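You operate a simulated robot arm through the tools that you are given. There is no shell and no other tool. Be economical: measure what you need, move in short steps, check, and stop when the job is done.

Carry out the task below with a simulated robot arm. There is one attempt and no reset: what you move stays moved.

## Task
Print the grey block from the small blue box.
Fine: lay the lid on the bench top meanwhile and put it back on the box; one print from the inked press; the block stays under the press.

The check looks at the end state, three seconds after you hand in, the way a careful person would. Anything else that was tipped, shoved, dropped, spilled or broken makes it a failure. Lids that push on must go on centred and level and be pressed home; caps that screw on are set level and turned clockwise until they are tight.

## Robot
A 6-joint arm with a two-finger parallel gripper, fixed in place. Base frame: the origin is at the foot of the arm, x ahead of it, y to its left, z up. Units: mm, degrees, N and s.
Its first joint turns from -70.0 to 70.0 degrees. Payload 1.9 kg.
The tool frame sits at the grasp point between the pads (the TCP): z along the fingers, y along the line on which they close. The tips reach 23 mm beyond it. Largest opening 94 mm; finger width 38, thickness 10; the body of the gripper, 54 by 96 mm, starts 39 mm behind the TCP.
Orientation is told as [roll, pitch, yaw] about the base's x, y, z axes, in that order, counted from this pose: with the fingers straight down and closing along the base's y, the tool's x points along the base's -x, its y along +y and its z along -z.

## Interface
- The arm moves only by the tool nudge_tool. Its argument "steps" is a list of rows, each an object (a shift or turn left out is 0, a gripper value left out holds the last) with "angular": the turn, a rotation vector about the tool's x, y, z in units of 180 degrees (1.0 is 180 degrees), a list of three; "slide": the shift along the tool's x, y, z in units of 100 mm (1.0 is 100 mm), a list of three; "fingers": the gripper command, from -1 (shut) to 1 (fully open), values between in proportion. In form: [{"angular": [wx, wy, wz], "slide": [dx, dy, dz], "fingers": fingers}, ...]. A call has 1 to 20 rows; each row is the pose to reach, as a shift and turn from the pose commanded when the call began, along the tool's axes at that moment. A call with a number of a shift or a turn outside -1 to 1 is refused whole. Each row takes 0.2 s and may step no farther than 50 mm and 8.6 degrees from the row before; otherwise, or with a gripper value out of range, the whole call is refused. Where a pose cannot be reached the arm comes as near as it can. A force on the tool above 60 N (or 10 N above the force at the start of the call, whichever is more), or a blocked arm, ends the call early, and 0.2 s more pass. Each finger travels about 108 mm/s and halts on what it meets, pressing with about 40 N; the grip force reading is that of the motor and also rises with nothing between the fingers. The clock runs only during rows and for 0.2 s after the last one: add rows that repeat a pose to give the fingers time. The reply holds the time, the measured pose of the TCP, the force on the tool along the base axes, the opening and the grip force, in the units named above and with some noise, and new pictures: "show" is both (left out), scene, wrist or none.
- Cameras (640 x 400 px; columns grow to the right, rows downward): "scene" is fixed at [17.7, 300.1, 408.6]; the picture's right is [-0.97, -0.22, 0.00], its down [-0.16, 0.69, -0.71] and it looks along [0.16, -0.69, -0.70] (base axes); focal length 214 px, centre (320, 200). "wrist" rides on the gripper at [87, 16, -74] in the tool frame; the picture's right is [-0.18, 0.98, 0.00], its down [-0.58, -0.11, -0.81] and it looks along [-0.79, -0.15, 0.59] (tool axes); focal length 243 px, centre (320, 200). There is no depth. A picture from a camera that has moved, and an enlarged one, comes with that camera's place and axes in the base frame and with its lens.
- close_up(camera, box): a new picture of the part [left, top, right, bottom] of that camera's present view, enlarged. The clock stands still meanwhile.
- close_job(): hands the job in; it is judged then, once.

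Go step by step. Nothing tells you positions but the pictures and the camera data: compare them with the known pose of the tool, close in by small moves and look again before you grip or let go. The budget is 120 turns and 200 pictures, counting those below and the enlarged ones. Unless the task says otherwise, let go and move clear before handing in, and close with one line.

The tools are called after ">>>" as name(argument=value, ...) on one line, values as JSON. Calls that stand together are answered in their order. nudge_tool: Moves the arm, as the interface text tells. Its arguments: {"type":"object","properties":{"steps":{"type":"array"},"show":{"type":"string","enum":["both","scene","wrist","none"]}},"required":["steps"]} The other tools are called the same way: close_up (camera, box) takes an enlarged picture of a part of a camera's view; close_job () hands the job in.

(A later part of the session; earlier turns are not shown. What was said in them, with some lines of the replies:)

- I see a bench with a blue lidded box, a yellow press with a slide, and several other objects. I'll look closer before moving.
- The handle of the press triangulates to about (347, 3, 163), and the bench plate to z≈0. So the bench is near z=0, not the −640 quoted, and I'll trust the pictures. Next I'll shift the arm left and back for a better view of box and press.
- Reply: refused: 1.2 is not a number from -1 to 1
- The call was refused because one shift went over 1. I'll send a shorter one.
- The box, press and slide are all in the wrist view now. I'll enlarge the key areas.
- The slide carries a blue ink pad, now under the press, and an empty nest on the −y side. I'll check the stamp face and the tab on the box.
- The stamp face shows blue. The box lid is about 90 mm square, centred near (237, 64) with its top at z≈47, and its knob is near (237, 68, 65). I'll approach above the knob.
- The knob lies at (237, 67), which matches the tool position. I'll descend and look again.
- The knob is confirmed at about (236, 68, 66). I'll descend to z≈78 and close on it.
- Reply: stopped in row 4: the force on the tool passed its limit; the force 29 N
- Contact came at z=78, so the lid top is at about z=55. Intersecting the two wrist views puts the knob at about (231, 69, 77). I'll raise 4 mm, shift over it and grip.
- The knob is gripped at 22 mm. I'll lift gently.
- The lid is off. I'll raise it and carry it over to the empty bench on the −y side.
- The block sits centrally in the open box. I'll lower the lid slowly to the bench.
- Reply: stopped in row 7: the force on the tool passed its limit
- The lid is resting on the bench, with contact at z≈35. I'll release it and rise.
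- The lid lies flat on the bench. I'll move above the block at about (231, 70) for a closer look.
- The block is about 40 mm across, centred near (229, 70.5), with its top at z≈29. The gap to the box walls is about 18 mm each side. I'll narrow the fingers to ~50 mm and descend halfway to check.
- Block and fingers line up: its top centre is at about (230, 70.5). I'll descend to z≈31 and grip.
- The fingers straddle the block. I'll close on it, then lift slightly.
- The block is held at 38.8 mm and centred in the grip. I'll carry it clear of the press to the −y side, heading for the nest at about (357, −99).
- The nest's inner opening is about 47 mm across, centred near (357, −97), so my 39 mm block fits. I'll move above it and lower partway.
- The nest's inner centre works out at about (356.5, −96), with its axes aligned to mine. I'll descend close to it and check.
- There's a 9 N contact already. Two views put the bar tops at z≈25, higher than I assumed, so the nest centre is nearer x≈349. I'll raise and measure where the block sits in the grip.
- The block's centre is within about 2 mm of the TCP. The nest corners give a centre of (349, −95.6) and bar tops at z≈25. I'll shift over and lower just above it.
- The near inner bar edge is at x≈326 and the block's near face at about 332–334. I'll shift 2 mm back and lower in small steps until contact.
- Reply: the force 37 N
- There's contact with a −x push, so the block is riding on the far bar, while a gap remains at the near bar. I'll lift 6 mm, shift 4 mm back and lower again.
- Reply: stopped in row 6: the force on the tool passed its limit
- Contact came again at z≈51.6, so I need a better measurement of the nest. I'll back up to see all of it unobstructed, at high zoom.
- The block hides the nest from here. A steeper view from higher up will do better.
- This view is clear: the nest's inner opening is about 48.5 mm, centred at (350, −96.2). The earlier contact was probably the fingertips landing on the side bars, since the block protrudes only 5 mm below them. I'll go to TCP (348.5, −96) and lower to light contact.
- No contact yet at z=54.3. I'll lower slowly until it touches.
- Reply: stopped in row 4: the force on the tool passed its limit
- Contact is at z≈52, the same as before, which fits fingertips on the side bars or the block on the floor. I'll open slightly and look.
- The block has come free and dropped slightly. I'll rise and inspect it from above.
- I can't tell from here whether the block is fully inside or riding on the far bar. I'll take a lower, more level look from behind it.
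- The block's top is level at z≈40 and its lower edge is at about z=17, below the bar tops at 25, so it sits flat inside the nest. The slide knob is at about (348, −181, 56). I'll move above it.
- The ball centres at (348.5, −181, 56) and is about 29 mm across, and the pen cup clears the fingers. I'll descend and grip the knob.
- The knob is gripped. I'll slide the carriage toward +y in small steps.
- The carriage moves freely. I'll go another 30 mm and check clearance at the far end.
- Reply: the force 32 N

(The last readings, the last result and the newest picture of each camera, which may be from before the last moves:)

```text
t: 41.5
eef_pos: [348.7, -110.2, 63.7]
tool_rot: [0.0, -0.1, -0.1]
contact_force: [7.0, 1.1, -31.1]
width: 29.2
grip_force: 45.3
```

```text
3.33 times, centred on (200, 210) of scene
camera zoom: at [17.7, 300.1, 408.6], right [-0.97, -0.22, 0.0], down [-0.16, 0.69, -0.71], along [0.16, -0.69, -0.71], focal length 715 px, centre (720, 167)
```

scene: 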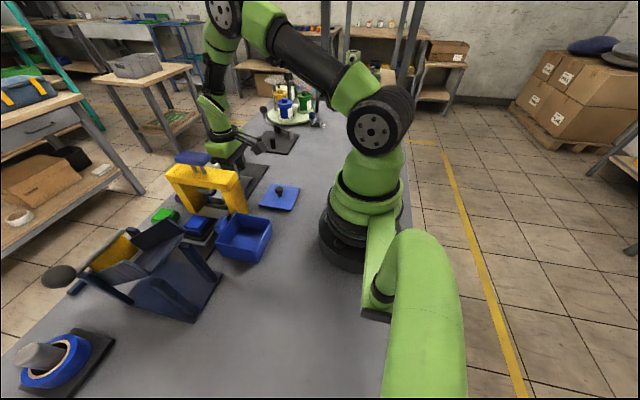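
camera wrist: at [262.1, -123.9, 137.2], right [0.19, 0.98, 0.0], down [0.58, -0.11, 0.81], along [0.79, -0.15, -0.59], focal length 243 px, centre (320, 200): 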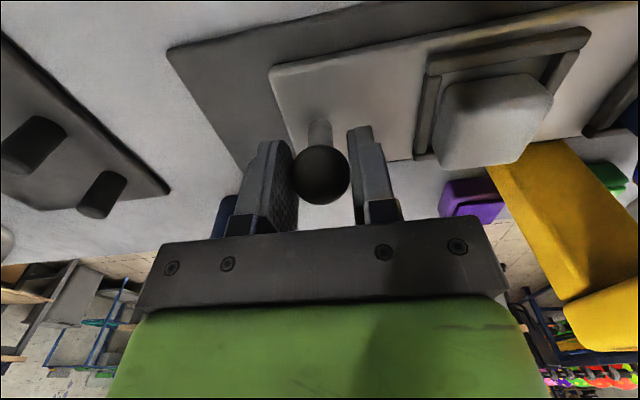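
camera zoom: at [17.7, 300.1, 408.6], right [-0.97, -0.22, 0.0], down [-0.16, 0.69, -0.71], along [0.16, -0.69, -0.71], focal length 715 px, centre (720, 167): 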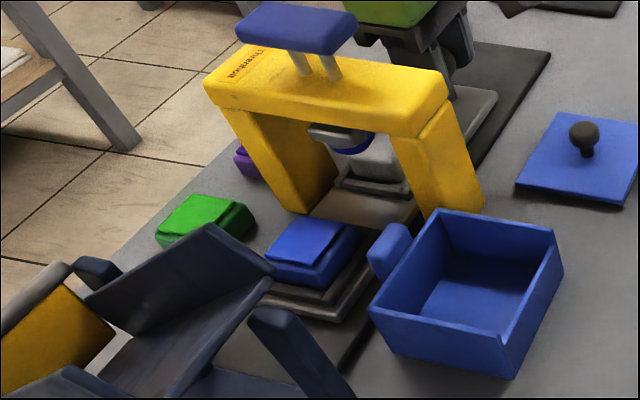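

The stand's overhanging flap is at z≈145–160, so the pad passes beneath it. I'll continue to the end of travel in small steps, easing the upward pull.

>>> nudge_tool(steps=[{"slide": [0, 0.03, 0.02]}, {"slide": [0, 0.08, 0.02]}, {"slide": [0, 0.13, 0.02]}, {"slide": [0, 0.17, 0.02]}, {"slide": [0, 0.2, 0.02]}, {"slide": [0, 0.2, 0.02]}])

>>> close_up(camera="scene", box=[180, 150, 270, 240])

```text
t: 42.9
eef_pos: [348.6, -90.3, 62.5]
tool_rot: [-0.1, -0.5, -0.1]
contact_force: [-9.2, 0.5, 37.7]
width: 29.4
grip_force: 44.7
camera wrist: at [262.2, -75.3, 136.3], right [0.19, 0.98, 0.0], down [0.58, -0.11, 0.81], along [0.8, -0.15, -0.59], focal length 243 px, centre (320, 200)
```

scene: 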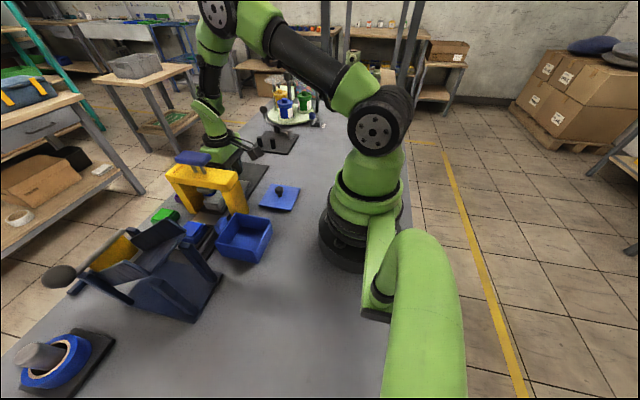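
wrist: 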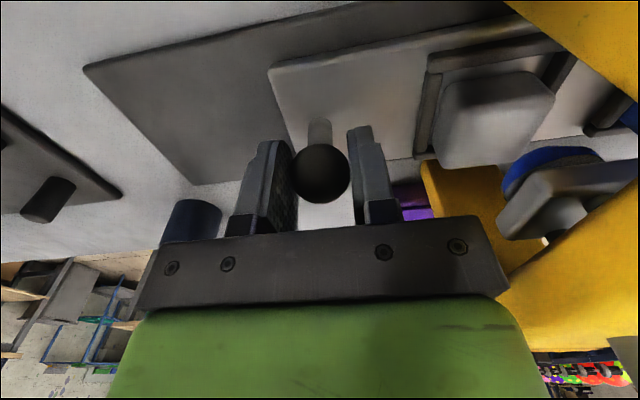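

```text
4.44 times, centred on (225, 195) of scene
camera zoom: at [17.6, 300.1, 408.6], right [-0.97, -0.22, 0.0], down [-0.16, 0.69, -0.71], along [0.16, -0.69, -0.7], focal length 953 px, centre (742, 222)
```

zoom: 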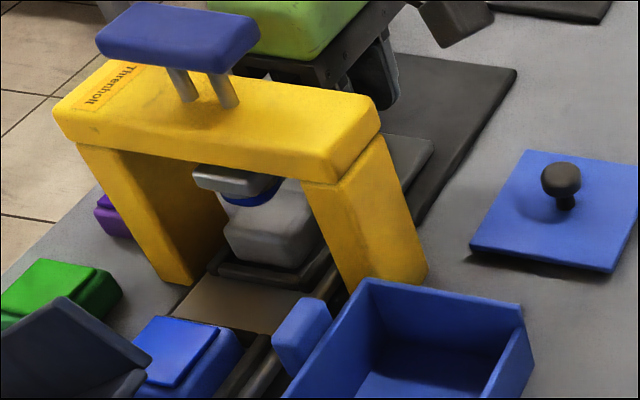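

The block is nearly under the stamp, and I've felt no end stop yet. I'll push on gently to find the stop.

>>> nudge_tool(steps=[{"slide": [0, 0.02, -0.01]}, {"slide": [0, 0.04, -0.01]}, {"slide": [0, 0.06, -0.01]}, {"slide": [0, 0.08, -0.01]}, {"slide": [0, 0.08, -0.01]}], show="none")

>>> close_up(camera="scene", box=[190, 170, 260, 230])

>>> close_up(camera="wrist", box=[400, 60, 640, 260])

```text
t: 44.1
eef_pos: [348.6, -84.5, 62.7]
tool_rot: [0.0, -0.5, 0.0]
contact_force: [24.5, -46.5, -21.2]
width: 29.7
grip_force: 45.2
```

```text
6.67 times, centred on (225, 200) of scene
camera zoom: at [17.7, 300.1, 408.6], right [-0.97, -0.22, 0.0], down [-0.16, 0.69, -0.71], along [0.16, -0.69, -0.7], focal length 1430 px, centre (953, 200)
```

zoom: 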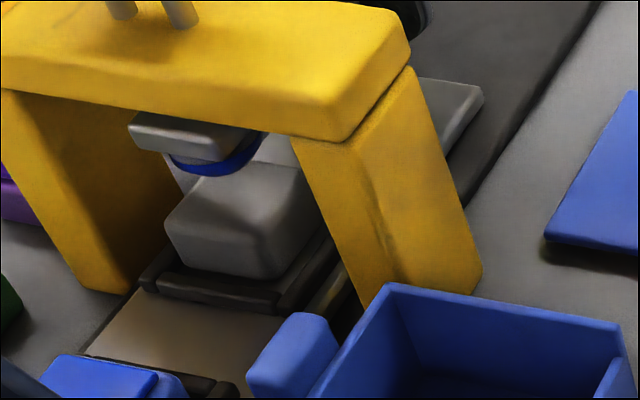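

```text
2.00 times, centred on (520, 160) of wrist
camera zoom: at [261.9, -68.9, 136.1], right [0.18, 0.98, 0.0], down [0.57, -0.11, 0.81], along [0.8, -0.15, -0.58], focal length 485 px, centre (-80, 280)
```

zoom: 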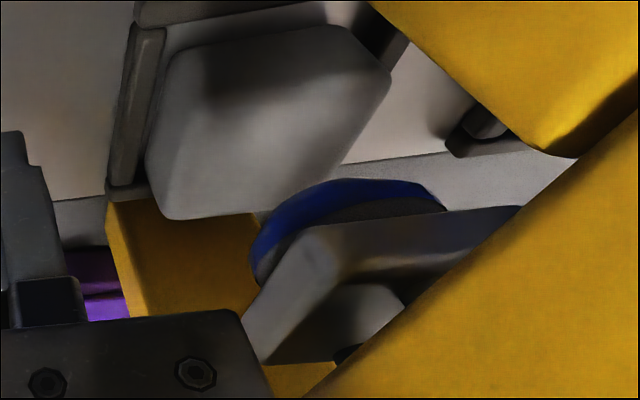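

The carriage is at its stop, with −46 N in y, and the block is under the stamp. I'll relax, release the knob and rise.

>>> nudge_tool(steps=[{"slide": [0, -0.02, 0.0]}, {"slide": [0, -0.02, 0], "fingers": -0.2}, {"slide": [0, -0.02, 0], "fingers": 0.0}, {"slide": [0, -0.02, 0], "fingers": 0.0}, {"slide": [0, -0.04, -0.3]}, {"slide": [0, -0.06, -0.7]}, {"slide": [0, -0.1, -1.0]}, {"slide": [0, -0.1, -1.0]}])

>>> close_up(camera="scene", box=[170, 130, 270, 230])

```text
t: 45.9
eef_pos: [344.5, -91.7, 163.0]
tool_rot: [-0.1, -0.3, -0.2]
contact_force: [-0.1, 0.4, -0.6]
width: 46.8
grip_force: 0.2
camera wrist: at [259.0, -76.4, 236.8], right [0.19, 0.98, 0.0], down [0.58, -0.11, 0.81], along [0.79, -0.15, -0.59], focal length 243 px, centre (320, 200)
```

scene: 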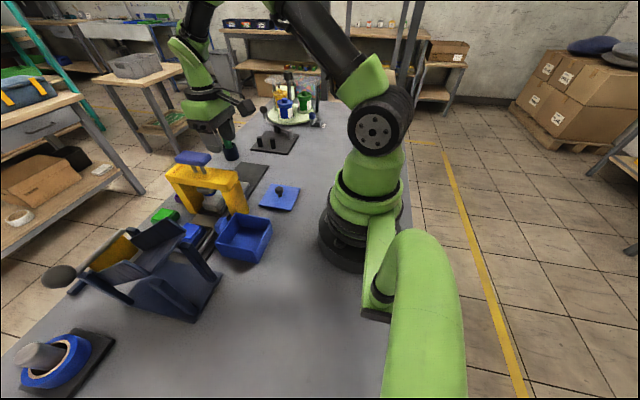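
wrist: 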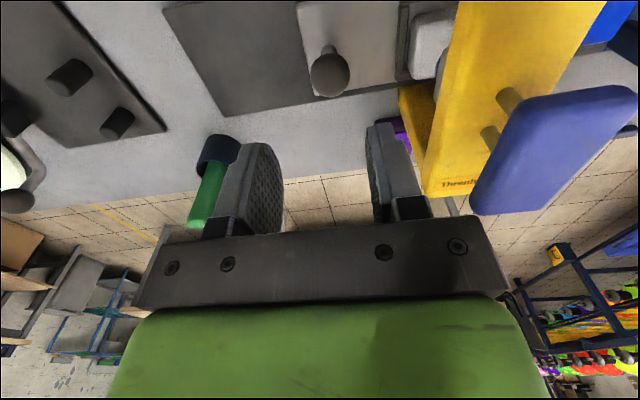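

```text
4.00 times, centred on (220, 180) of scene
camera zoom: at [17.7, 300.1, 408.6], right [-0.97, -0.22, 0.0], down [-0.16, 0.69, -0.71], along [0.16, -0.69, -0.7], focal length 858 px, centre (720, 280)
```

zoom: 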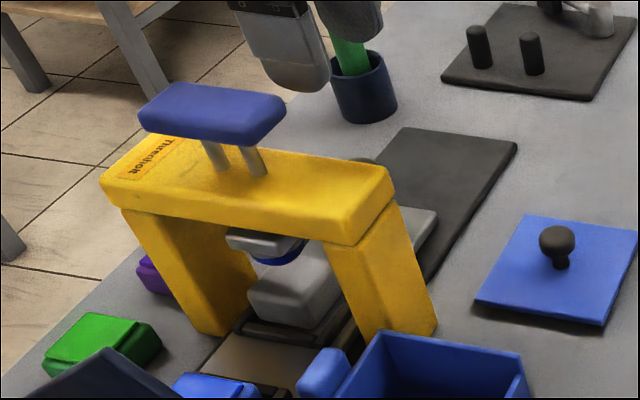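

The carriage is in place, and the handle's top is near (346, 2, 172). I'll close the fingers and move above it.

>>> nudge_tool(steps=[{"slide": [0, 0, -0.45], "fingers": -1}, {"slide": [-0.01, 0.1, -0.75]}, {"slide": [-0.02, 0.5, -0.75]}, {"slide": [-0.025, 0.92, -0.75]}, {"slide": [-0.025, 0.92, -0.75]}])

>>> close_up(camera="scene", box=[150, 90, 270, 230])

```text
t: 47.1
eef_pos: [350.3, -0.1, 236.3]
tool_rot: [-0.1, -0.2, -0.2]
contact_force: [0.6, -0.8, -0.9]
width: 0.0
grip_force: 40.0
camera wrist: at [263.5, 14.6, 311.4], right [0.19, 0.98, 0.0], down [0.58, -0.11, 0.81], along [0.79, -0.15, -0.59], focal length 243 px, centre (320, 200)
```

scene: 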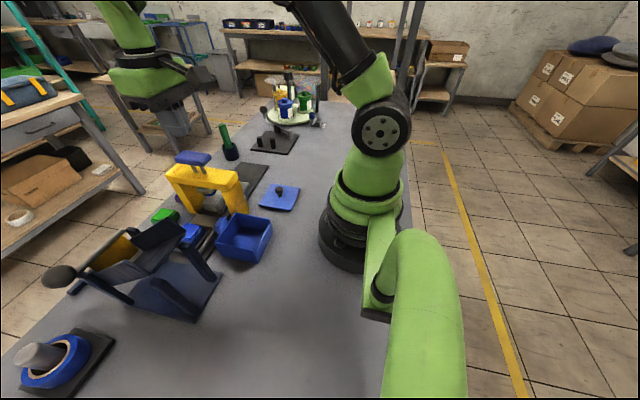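
wrist: 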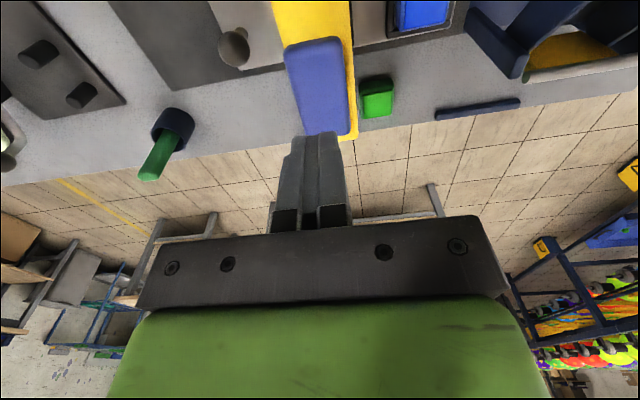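

```text
2.86 times, centred on (210, 160) of scene
camera zoom: at [17.7, 300.1, 408.6], right [-0.97, -0.22, 0.0], down [-0.16, 0.69, -0.71], along [0.16, -0.69, -0.7], focal length 613 px, centre (634, 314)
```

zoom: 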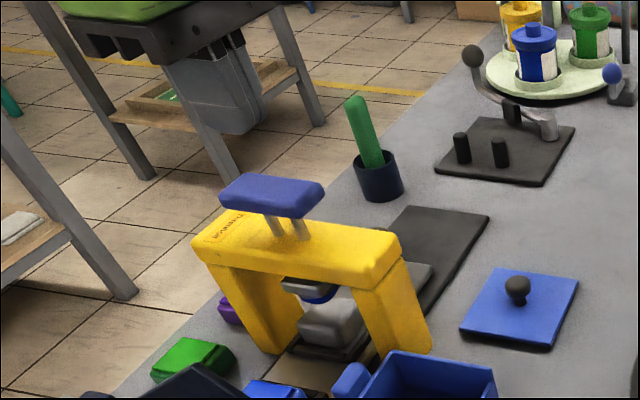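

The handle is centred around (345, 0). I'll lower onto it and press step by step.

>>> nudge_tool(steps=[{"slide": [0.03, 0, 0.2]}, {"slide": [0.04, 0, 0.36]}, {"slide": [0.04, 0, 0.4]}, {"slide": [0.04, 0, 0.44]}, {"slide": [0.04, 0, 0.48]}, {"slide": [0.04, 0, 0.52]}])

>>> close_up(camera="scene", box=[170, 130, 270, 230])

```text
t: 48.5
eef_pos: [346.8, 0.1, 185.8]
tool_rot: [0.0, -0.2, -0.1]
contact_force: [0.6, -3.0, 2.7]
width: 0.0
grip_force: 40.2
camera wrist: at [259.5, 15.0, 259.5], right [0.19, 0.98, 0.0], down [0.58, -0.11, 0.81], along [0.79, -0.15, -0.59], focal length 243 px, centre (320, 200)
```

scene: 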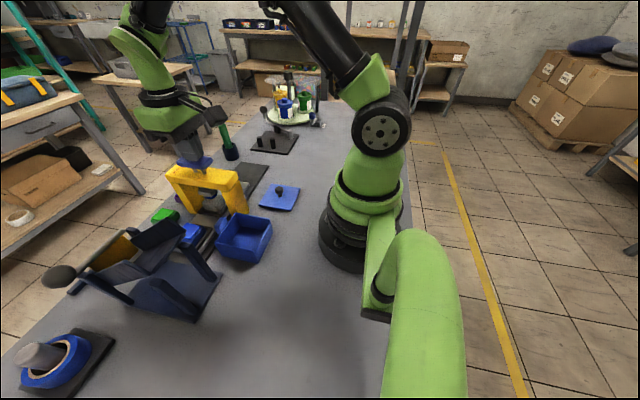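
wrist: 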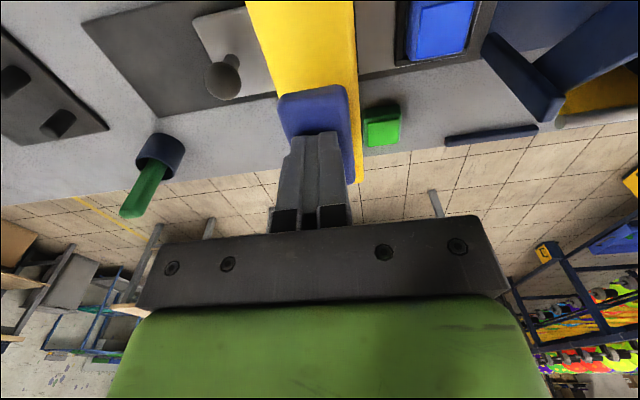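

```text
4.00 times, centred on (220, 180) of scene
camera zoom: at [17.7, 300.1, 408.6], right [-0.97, -0.22, 0.0], down [-0.16, 0.69, -0.71], along [0.16, -0.69, -0.7], focal length 858 px, centre (720, 280)
```

zoom: 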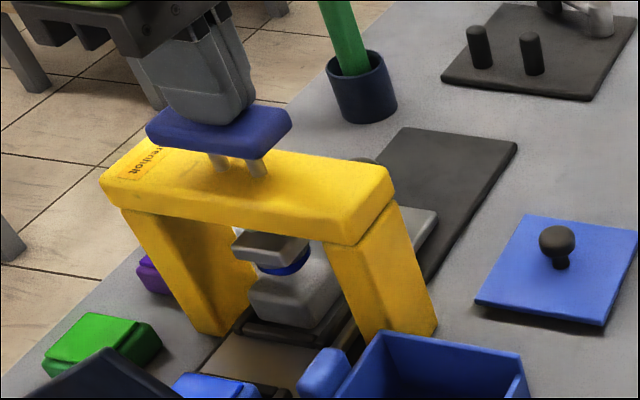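

The handle is moving down under the fingers. I'll continue until the stamp meets the block and the force rises.

>>> nudge_tool(steps=[{"slide": [0, 0, 0.03]}, {"slide": [0, 0, 0.06]}, {"slide": [0, 0, 0.09]}, {"slide": [0, 0, 0.11]}, {"slide": [0, 0, 0.13]}, {"slide": [0, 0, 0.15]}, {"slide": [0, 0, 0.17]}], show="none")

>>> close_up(camera="scene", box=[180, 150, 260, 230])

```text
t: 50.0
eef_pos: [346.8, -0.3, 171.7]
tool_rot: [0.0, -0.5, -0.2]
contact_force: [-9.0, 0.2, 18.9]
width: 0.1
grip_force: 39.3
stopped in row 7: the force on the tool passed its limit (the readings are from after the stop); the commanded pose is now the measured one
```

```text
5.00 times, centred on (220, 190) of scene
camera zoom: at [17.6, 300.1, 408.6], right [-0.97, -0.22, 0.0], down [-0.16, 0.69, -0.71], along [0.16, -0.69, -0.7], focal length 1072 px, centre (820, 250)
```

zoom: 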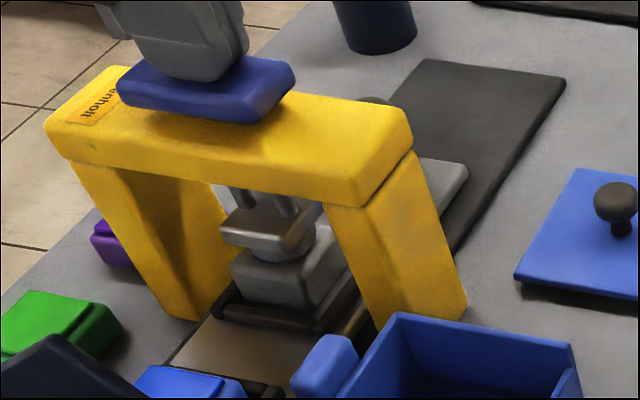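

The stamp has met the block, and the blue on its rim is gone, so the ink seems to have transferred. I'll raise and look for the print.

>>> nudge_tool(steps=[{"slide": [0, 0, -0.1]}, {"slide": [0, 0, -0.3]}, {"slide": [0, 0, -0.6]}, {"slide": [0, 0, -0.8]}, {"slide": [0, 0, -0.8]}], show="scene")

>>> close_up(camera="scene", box=[195, 180, 245, 220])

```text
t: 51.2
eef_pos: [347.8, -0.7, 251.5]
tool_rot: [0.0, -0.3, -0.3]
contact_force: [0.1, -0.2, 0.3]
width: 0.3
grip_force: 40.0
```

scene: 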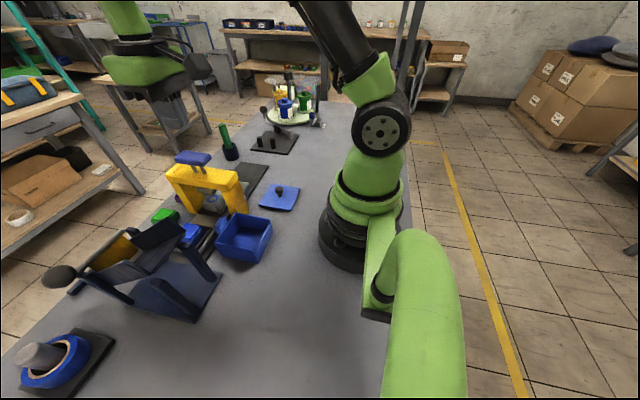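

```text
10.00 times, centred on (220, 200) of scene
camera zoom: at [17.7, 300.1, 408.6], right [-0.97, -0.22, 0.0], down [-0.16, 0.69, -0.71], along [0.16, -0.69, -0.7], focal length 2145 px, centre (1320, 200)
```

zoom: 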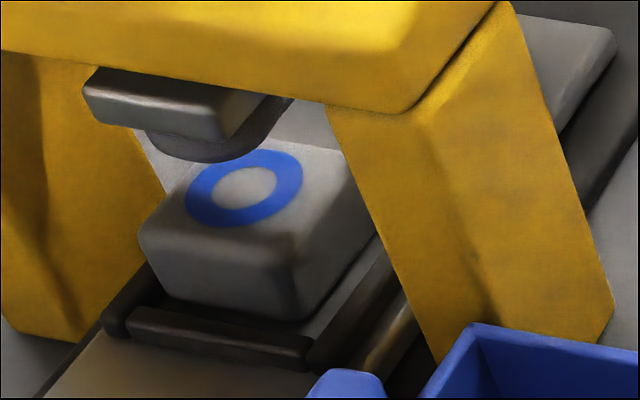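

There's a clear blue ring printed on the block, which stays under the press. Now I'll fetch the lid.

>>> nudge_tool(steps=[{"slide": [0.3, -0.3, 0]}, {"slide": [0.6, -0.6, 0]}, {"slide": [0.9, -0.8, 0], "fingers": 0.2}, {"slide": [1.0, -0.81, 0.1]}, {"slide": [1.0, -0.81, 0.1]}], show="none")

>>> nudge_tool(steps=[{"slide": [0.35, 0, 0.2]}, {"slide": [0.35, 0, 0.6]}, {"slide": [0.35, 0, 1.0]}, {"slide": [0.35, 0, 1.0]}], show="wrist")

>>> close_up(camera="scene", box=[200, 150, 320, 270])

```text
t: 52.4
eef_pos: [246.1, -82.1, 242.5]
tool_rot: [0.1, -0.4, -0.2]
contact_force: [0.5, 0.8, 0.1]
width: 56.5
grip_force: 0.1
```

```text
t: 53.4
eef_pos: [212.2, -80.6, 139.9]
tool_rot: [0.0, -0.4, -0.2]
contact_force: [0.5, 0.4, -0.5]
width: 56.5
grip_force: 0.1
camera wrist: at [125.3, -64.2, 214.1], right [0.19, 0.98, 0.0], down [0.58, -0.11, 0.81], along [0.8, -0.15, -0.59], focal length 243 px, centre (320, 200)
```

wrist: 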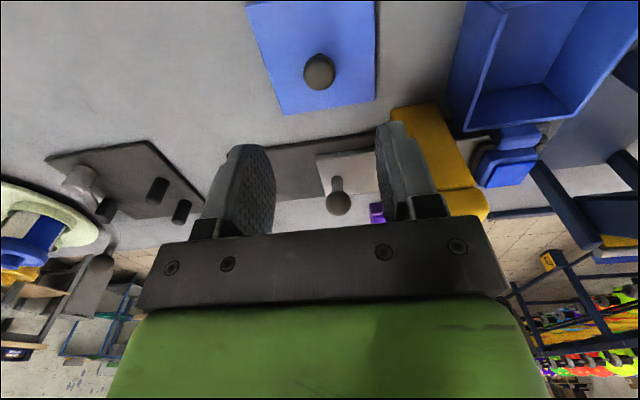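

```text
3.33 times, centred on (260, 210) of scene
camera zoom: at [17.7, 300.1, 408.6], right [-0.97, -0.22, 0.0], down [-0.16, 0.69, -0.71], along [0.16, -0.69, -0.7], focal length 715 px, centre (520, 167)
```

zoom: 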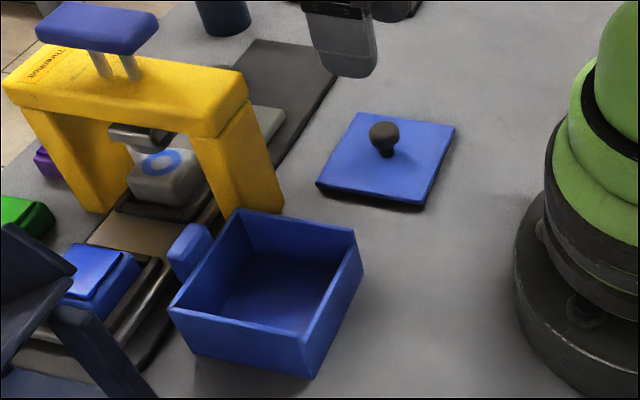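

The knob is at about (213, −81.5). I'll descend and grip it.

>>> nudge_tool(steps=[{"slide": [0, -0.005, 0.4], "angular": [0, 0.002, -0.001]}, {"slide": [0, -0.005, 0.8], "angular": [0, 0.002, -0.001]}, {"slide": [0, -0.005, 0.98], "angular": [0, 0.002, -0.001]}, {"slide": [0, -0.005, 0.98], "angular": [0, 0.002, -0.001]}], show="none")

>>> nudge_tool(steps=[{"slide": [0, 0, 0.05]}, {"slide": [0, 0, 0.05], "fingers": -0.3}, {"slide": [0, 0, 0.05], "fingers": -1}, {"slide": [0, 0, 0.05], "fingers": -1}, {"slide": [0, 0, 0.05], "fingers": -1}], show="wrist")

>>> close_up(camera="scene", box=[220, 130, 320, 230])

```text
t: 54.4
eef_pos: [212.8, -81.9, 41.4]
tool_rot: [-0.1, 0.0, -0.2]
contact_force: [0.3, -0.6, 0.3]
width: 56.0
grip_force: 0.1
```

```text
t: 55.6
eef_pos: [211.5, -81.9, 36.5]
tool_rot: [0.0, -0.1, -0.1]
contact_force: [0.0, 1.0, 0.5]
width: 22.4
grip_force: 40.2
camera wrist: at [125.5, -66.4, 111.7], right [0.19, 0.98, 0.0], down [0.58, -0.11, 0.81], along [0.79, -0.15, -0.59], focal length 243 px, centre (320, 200)
```

wrist: 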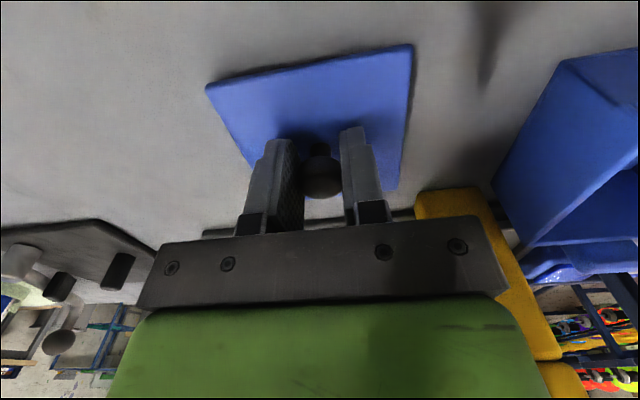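

```text
4.00 times, centred on (270, 180) of scene
camera zoom: at [17.7, 300.1, 408.6], right [-0.97, -0.22, 0.0], down [-0.16, 0.69, -0.71], along [0.16, -0.69, -0.7], focal length 858 px, centre (520, 280)
```

zoom: 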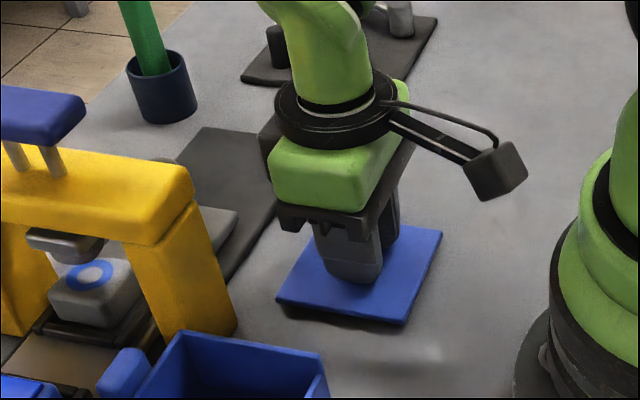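

The lid is gripped again. I'll lift it and carry it back above the box.

>>> nudge_tool(steps=[{"slide": [0, 0, -0.2]}, {"slide": [0, 0, -0.6]}, {"slide": [0, 0, -1.0]}, {"slide": [-0.05, 0.4, -1.0]}, {"slide": [-0.12, 0.8, -1.0]}, {"slide": [-0.18, 1.0, -1.0]}, {"slide": [-0.18, 1.0, -1.0]}], show="none")

>>> nudge_tool(steps=[{"slide": [0, 0.3, 0]}, {"slide": [0, 0.515, 0]}, {"slide": [0, 0.515, 0.2]}, {"slide": [0, 0.515, 0.25]}, {"slide": [0, 0.515, 0.25]}])

>>> close_up(camera="scene", box=[190, 160, 290, 270])

>>> close_up(camera="wrist", box=[180, 0, 440, 240])

```text
t: 57.2
eef_pos: [228.9, 19.6, 136.2]
tool_rot: [-0.1, 0.4, -0.1]
contact_force: [-12.1, 0.2, 1.5]
width: 22.4
grip_force: 39.1
```

```text
t: 58.4
eef_pos: [230.8, 69.3, 113.5]
tool_rot: [0.0, 0.0, 0.0]
contact_force: [0.5, 0.3, -0.5]
width: 22.3
grip_force: 39.3
camera wrist: at [144.8, 85.0, 188.0], right [0.19, 0.98, 0.0], down [0.58, -0.11, 0.81], along [0.79, -0.15, -0.59], focal length 243 px, centre (320, 200)
```

scene: 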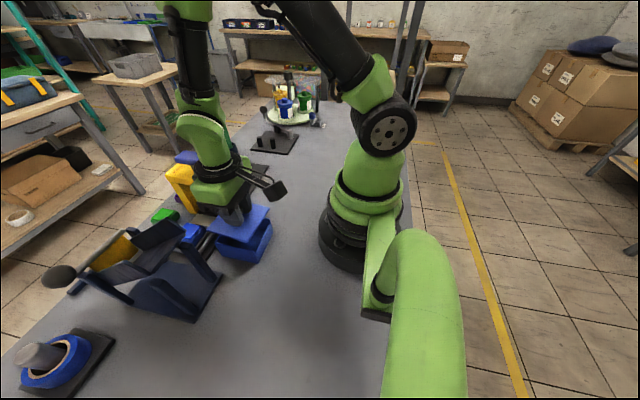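
wrist: 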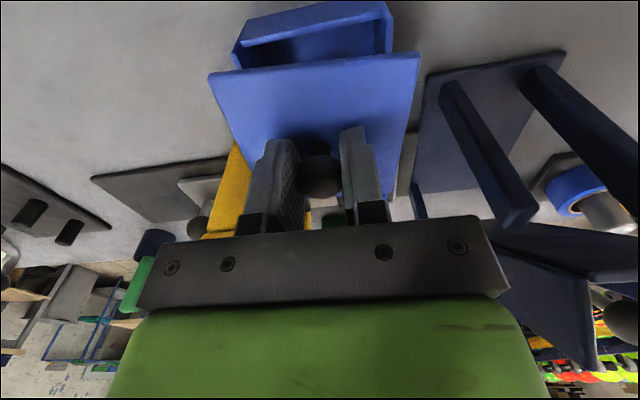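

```text
3.64 times, centred on (240, 215) of scene
camera zoom: at [17.7, 300.1, 408.6], right [-0.97, -0.22, 0.0], down [-0.16, 0.69, -0.71], along [0.16, -0.69, -0.7], focal length 780 px, centre (611, 146)
```

zoom: 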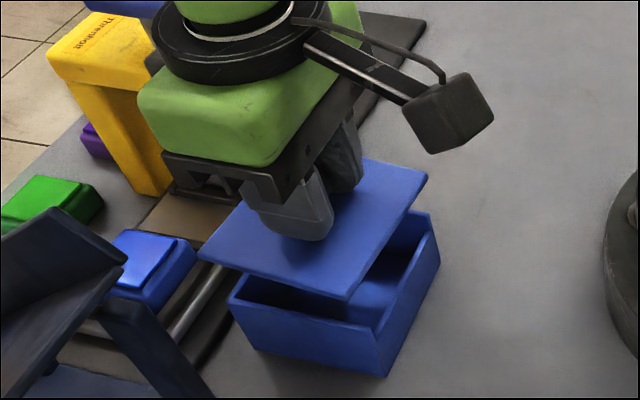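

```text
1.67 times, centred on (310, 120) of wrist
camera zoom: at [144.8, 85.0, 188.0], right [0.19, 0.98, 0.0], down [0.58, -0.11, 0.81], along [0.79, -0.15, -0.59], focal length 404 px, centre (337, 333)
```

zoom: 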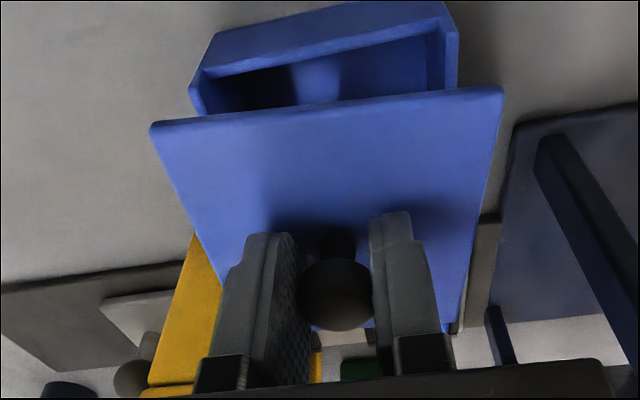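

The lid seems to have brushed the end of the press beam on the way. It's yawed about −3.3° in my grip, while the press itself hasn't moved and the tilt looks negligible. I'll correct the yaw and check.

>>> nudge_tool(steps=[{"angular": [0, 0, -0.018]}, {"angular": [0, 0, -0.018]}, {"angular": [0, 0, -0.018]}], show="none")

>>> close_up(camera="scene", box=[200, 190, 280, 260])

>>> close_up(camera="wrist", box=[190, 0, 430, 160])

>>> close_up(camera="scene", box=[160, 140, 240, 220])

```text
t: 59.2
eef_pos: [231.0, 70.4, 114.4]
tool_rot: [0.0, -0.1, 3.3]
contact_force: [0.6, 0.9, 0.0]
width: 22.3
grip_force: 40.0
```

```text
5.71 times, centred on (240, 225) of scene
camera zoom: at [17.7, 300.1, 408.6], right [-0.97, -0.22, 0.0], down [-0.16, 0.69, -0.71], along [0.16, -0.69, -0.7], focal length 1226 px, centre (777, 57)
```

zoom: 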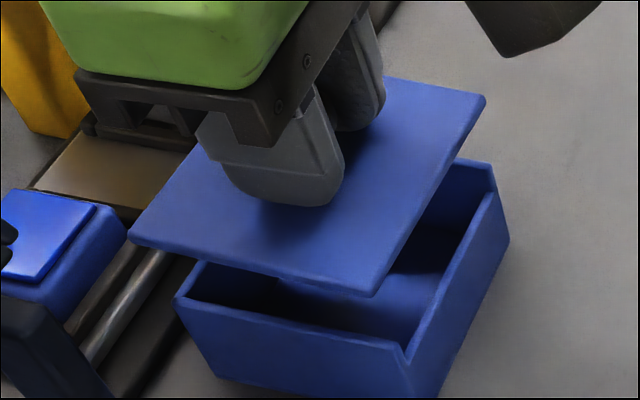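

```text
2.50 times, centred on (310, 80) of wrist
camera zoom: at [144.2, 80.4, 188.4], right [0.13, 0.99, 0.0], down [0.59, -0.08, 0.81], along [0.8, -0.1, -0.59], focal length 606 px, centre (345, 500)
```

zoom: 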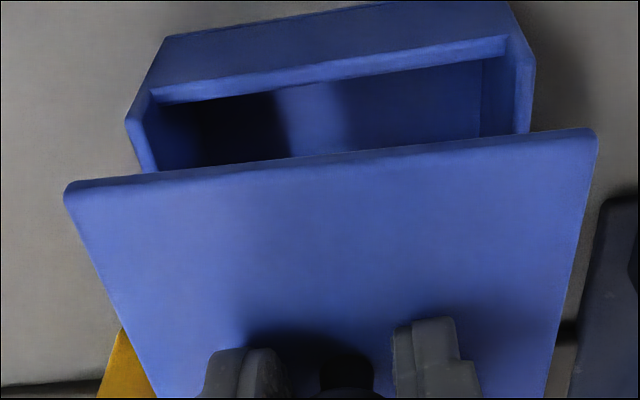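

```text
5.00 times, centred on (200, 180) of scene
camera zoom: at [17.7, 300.1, 408.6], right [-0.97, -0.22, 0.0], down [-0.16, 0.69, -0.71], along [0.16, -0.69, -0.7], focal length 1072 px, centre (920, 300)
```

zoom: 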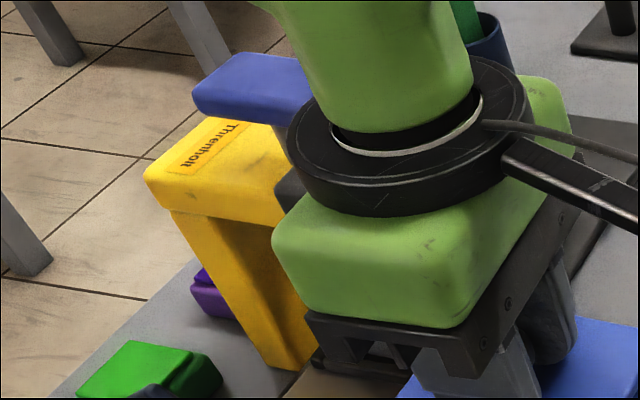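

Both views say the lid still needs about 1.3° more yaw, and its centring agrees with the original pose. I'll apply that and lower slowly onto the box.

>>> nudge_tool(steps=[{"angular": [0, 0, -0.007]}, {"angular": [0, 0, -0.007], "slide": [0, 0, 0.1]}, {"angular": [0, 0, -0.007], "slide": [0, 0, 0.2]}, {"angular": [0, 0, -0.007], "slide": [0, 0, 0.22]}, {"angular": [0, 0, -0.007], "slide": [0, 0, 0.22]}], show="none")

>>> close_up(camera="scene", box=[200, 190, 280, 260])

>>> close_up(camera="wrist", box=[190, 0, 430, 160])

```text
t: 60.4
eef_pos: [230.9, 70.0, 90.4]
tool_rot: [0.0, 0.0, 4.4]
contact_force: [0.1, -0.1, -1.0]
width: 22.4
grip_force: 39.9
```

```text
5.71 times, centred on (240, 225) of scene
camera zoom: at [17.7, 300.1, 408.6], right [-0.97, -0.22, 0.0], down [-0.16, 0.69, -0.71], along [0.16, -0.69, -0.7], focal length 1226 px, centre (777, 57)
```

zoom: 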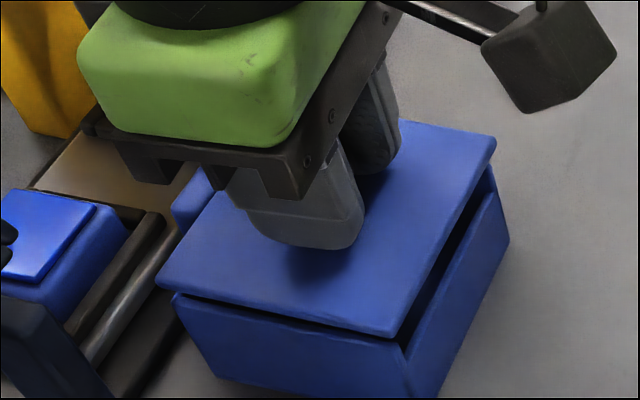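

```text
2.50 times, centred on (310, 80) of wrist
camera zoom: at [143.2, 78.8, 165.4], right [0.11, 0.99, 0.0], down [0.59, -0.06, 0.81], along [0.8, -0.09, -0.59], focal length 606 px, centre (345, 500)
```

zoom: 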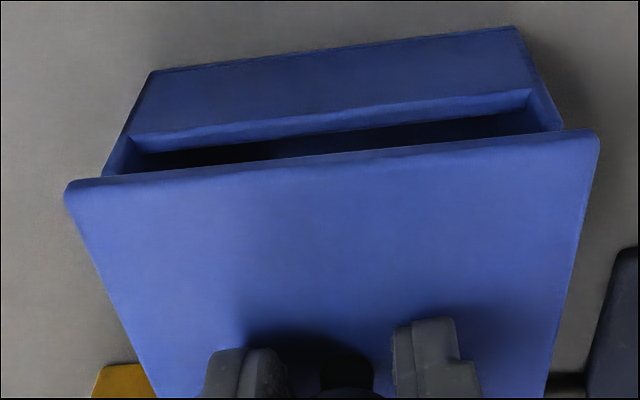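

Lid and box look aligned and centred. I'll lower in 2 mm steps to seat it.

>>> nudge_tool(steps=[{"slide": [0, 0, 0.03]}, {"slide": [0, 0, 0.05]}, {"slide": [0, 0, 0.07]}, {"slide": [0, 0, 0.085]}, {"slide": [0, 0, 0.085]}], show="none")

>>> close_up(camera="scene", box=[200, 190, 280, 260])

>>> close_up(camera="wrist", box=[190, 0, 430, 160])

```text
t: 61.6
eef_pos: [229.4, 69.8, 81.8]
tool_rot: [0.0, 0.0, 4.4]
contact_force: [-0.3, 0.4, -0.7]
width: 22.5
grip_force: 39.4
```

```text
5.71 times, centred on (240, 225) of scene
camera zoom: at [17.7, 300.1, 408.6], right [-0.97, -0.22, 0.0], down [-0.16, 0.69, -0.71], along [0.16, -0.69, -0.7], focal length 1226 px, centre (777, 57)
```

zoom: 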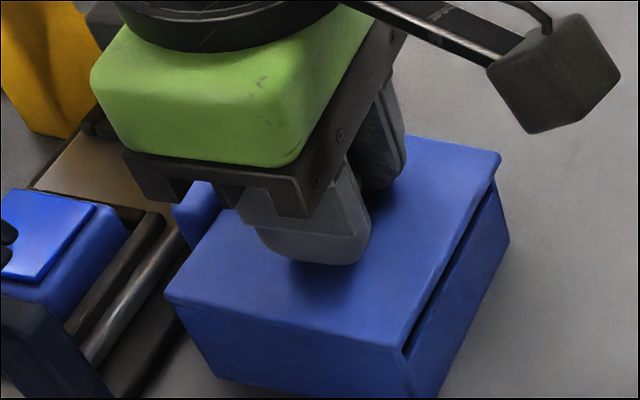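

```text
2.50 times, centred on (310, 80) of wrist
camera zoom: at [142.8, 79.0, 157.0], right [0.11, 0.99, 0.0], down [0.59, -0.06, 0.81], along [0.8, -0.09, -0.59], focal length 606 px, centre (345, 500)
```

zoom: 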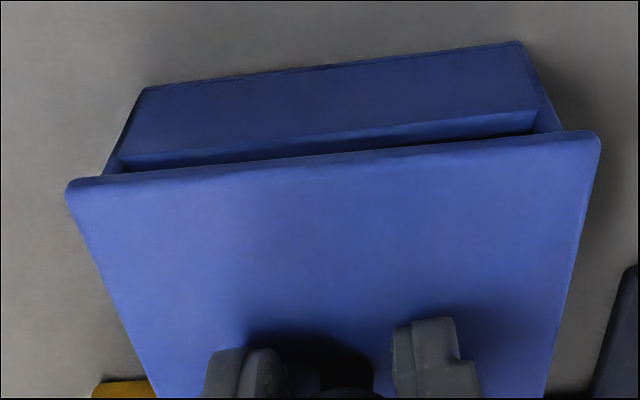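

There's no resistance yet at the original height. I'll continue lowering until it presses home.

>>> nudge_tool(steps=[{"slide": [0, 0, 0.01]}, {"slide": [0, 0, 0.02]}, {"slide": [0, 0, 0.03]}, {"slide": [0, 0, 0.04]}, {"slide": [0, 0, 0.05]}, {"slide": [0, 0, 0.06]}], show="none")

>>> close_up(camera="scene", box=[190, 170, 290, 270])

>>> close_up(camera="wrist", box=[190, 0, 430, 160])

```text
t: 62.9
eef_pos: [230.6, 70.4, 78.7]
tool_rot: [0.1, -0.1, 4.4]
contact_force: [-3.0, -1.9, 20.9]
width: 22.3
grip_force: 40.0
stopped in row 6: the force on the tool passed its limit (the readings are from after the stop); the commanded pose is now the measured one
```

```text
4.00 times, centred on (240, 220) of scene
camera zoom: at [17.6, 300.1, 408.6], right [-0.97, -0.22, 0.0], down [-0.16, 0.69, -0.71], along [0.16, -0.69, -0.7], focal length 858 px, centre (640, 120)
```

zoom: 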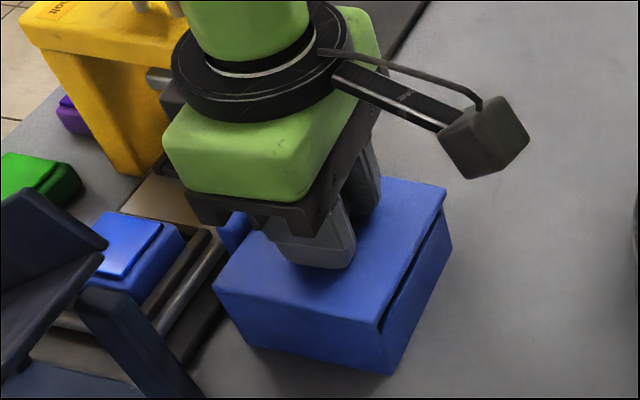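

```text
2.50 times, centred on (310, 80) of wrist
camera zoom: at [143.4, 78.6, 153.0], right [0.11, 0.99, 0.0], down [0.59, -0.07, 0.81], along [0.8, -0.09, -0.59], focal length 606 px, centre (345, 500)
```

zoom: 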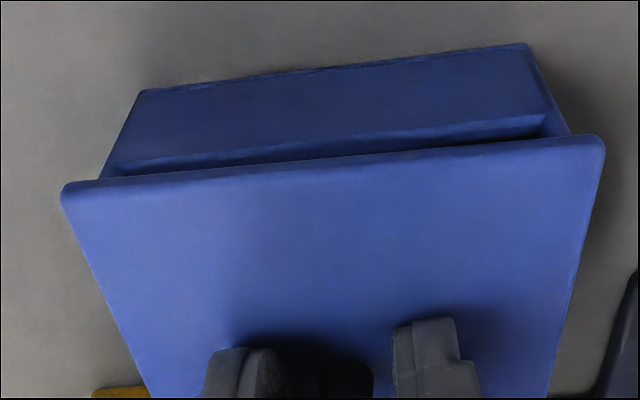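

The lid's corners in the picture match the original closed state, and it met firm contact. I'll release, rise and inspect.

>>> nudge_tool(steps=[{"fingers": -0.2}, {"fingers": 0.2}, {"fingers": 0.2}, {"slide": [0, 0, -0.4]}, {"slide": [0, 0, -0.6]}, {"slide": [0, 0, -0.6]}], show="wrist")

>>> close_up(camera="scene", box=[205, 200, 285, 270])

```text
t: 64.3
eef_pos: [231.2, 70.7, 137.2]
tool_rot: [-0.1, 0.0, 4.4]
contact_force: [0.1, 0.4, -0.1]
width: 56.6
grip_force: 0.0
camera wrist: at [143.8, 78.6, 212.3], right [0.11, 0.99, 0.0], down [0.59, -0.06, 0.81], along [0.8, -0.09, -0.59], focal length 243 px, centre (320, 200)
```

wrist: 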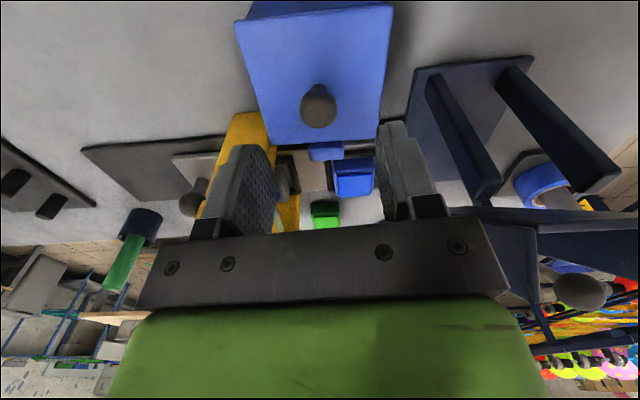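

```text
5.71 times, centred on (245, 235) of scene
camera zoom: at [17.7, 300.1, 408.6], right [-0.97, -0.22, 0.0], down [-0.16, 0.69, -0.71], along [0.16, -0.69, -0.7], focal length 1226 px, centre (749, 0)
```

zoom: 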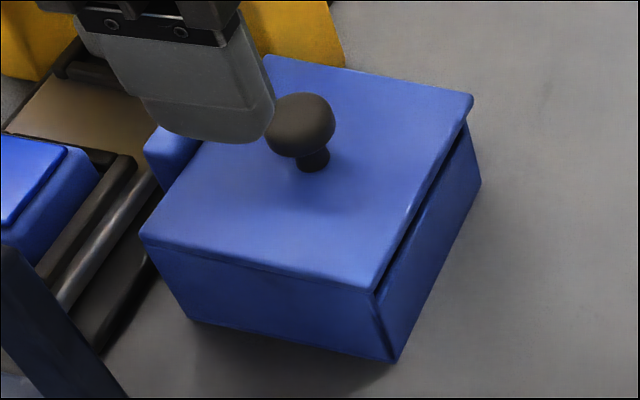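

The lid sits within about 1 mm of its original pose. I'll press it home once with the closed fingers on the knob.

>>> nudge_tool(steps=[{"fingers": -1}, {"fingers": -1}, {"fingers": -1, "slide": [0, -0.01, 0.1]}, {"slide": [0, -0.01, 0.18]}, {"slide": [0, -0.01, 0.22]}, {"slide": [0, -0.01, 0.25]}, {"slide": [0, -0.01, 0.28]}, {"slide": [0, -0.01, 0.31]}, {"slide": [0, -0.01, 0.34]}, {"slide": [0, -0.01, 0.36]}], show="none")

>>> close_up(camera="scene", box=[205, 200, 285, 270])

```text
t: 66.5
eef_pos: [232.5, 69.6, 104.6]
tool_rot: [0.1, -0.1, 4.3]
contact_force: [-5.7, -2.0, 27.9]
width: 0.1
grip_force: 40.1
stopped in row 10: the force on the tool passed its limit (the readings are from after the stop); the commanded pose is now the measured one
```

```text
5.71 times, centred on (245, 235) of scene
camera zoom: at [17.6, 300.1, 408.6], right [-0.97, -0.22, 0.0], down [-0.16, 0.69, -0.71], along [0.16, -0.69, -0.7], focal length 1226 px, centre (749, 0)
```

zoom: 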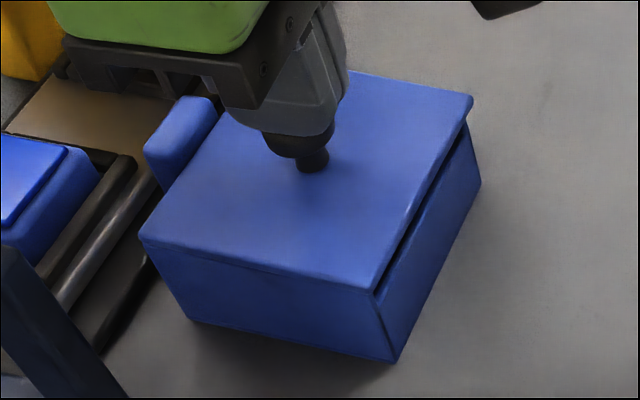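

The lid has been pressed firmly home. I'll rise clear and make a final check.

>>> nudge_tool(steps=[{"slide": [0, 0, -0.2]}, {"slide": [0, 0, -0.6]}, {"slide": [0.1, 0, -1.0]}, {"slide": [0.4, -0.3, -1.0]}, {"slide": [0.5, -0.6, -1.0]}, {"slide": [0.5, -0.6, -1.0]}])

>>> close_up(camera="scene", box=[205, 200, 285, 270])

>>> close_up(camera="scene", box=[130, 80, 330, 280])

```text
t: 67.9
eef_pos: [182.7, 5.0, 203.0]
tool_rot: [0.0, -0.2, 4.3]
contact_force: [-0.5, 0.3, 0.8]
width: 0.0
grip_force: 40.8
camera wrist: at [96.5, 13.5, 276.4], right [0.11, 0.99, 0.0], down [0.59, -0.07, 0.81], along [0.8, -0.09, -0.59], focal length 243 px, centre (320, 200)
```

scene: 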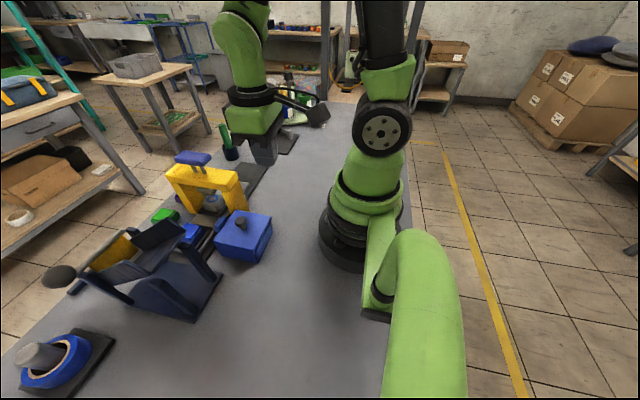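
wrist: 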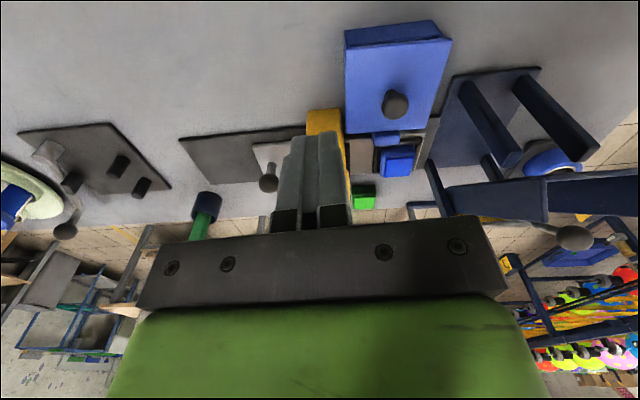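

```text
5.71 times, centred on (245, 235) of scene
camera zoom: at [17.7, 300.1, 408.6], right [-0.97, -0.22, 0.0], down [-0.16, 0.69, -0.71], along [0.16, -0.69, -0.7], focal length 1226 px, centre (749, 0)
```

zoom: 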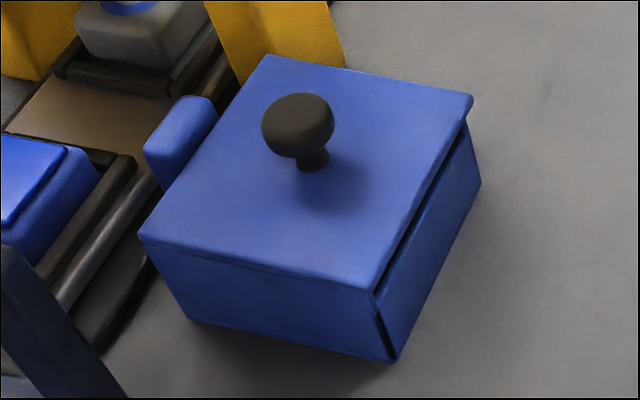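

```text
2.00 times, centred on (230, 180) of scene
camera zoom: at [17.7, 300.1, 408.6], right [-0.97, -0.22, 0.0], down [-0.16, 0.69, -0.71], along [0.16, -0.69, -0.7], focal length 429 px, centre (500, 240)
```

zoom: 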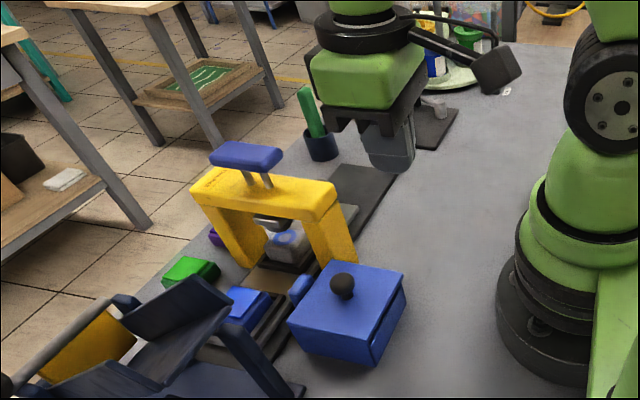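

The lid matches its original seated pose, the block is printed and still under the press, nothing else has moved, and the arm is clear. I'm handing in.

>>> close_job()

```text
The job is handed in.
```

The grey block has one blue ring print and is still under the press, and the lid is back on the box and pressed home. On the way back the lid brushed the end of the press beam. The press didn't move, and I straightened the lid before seating it.
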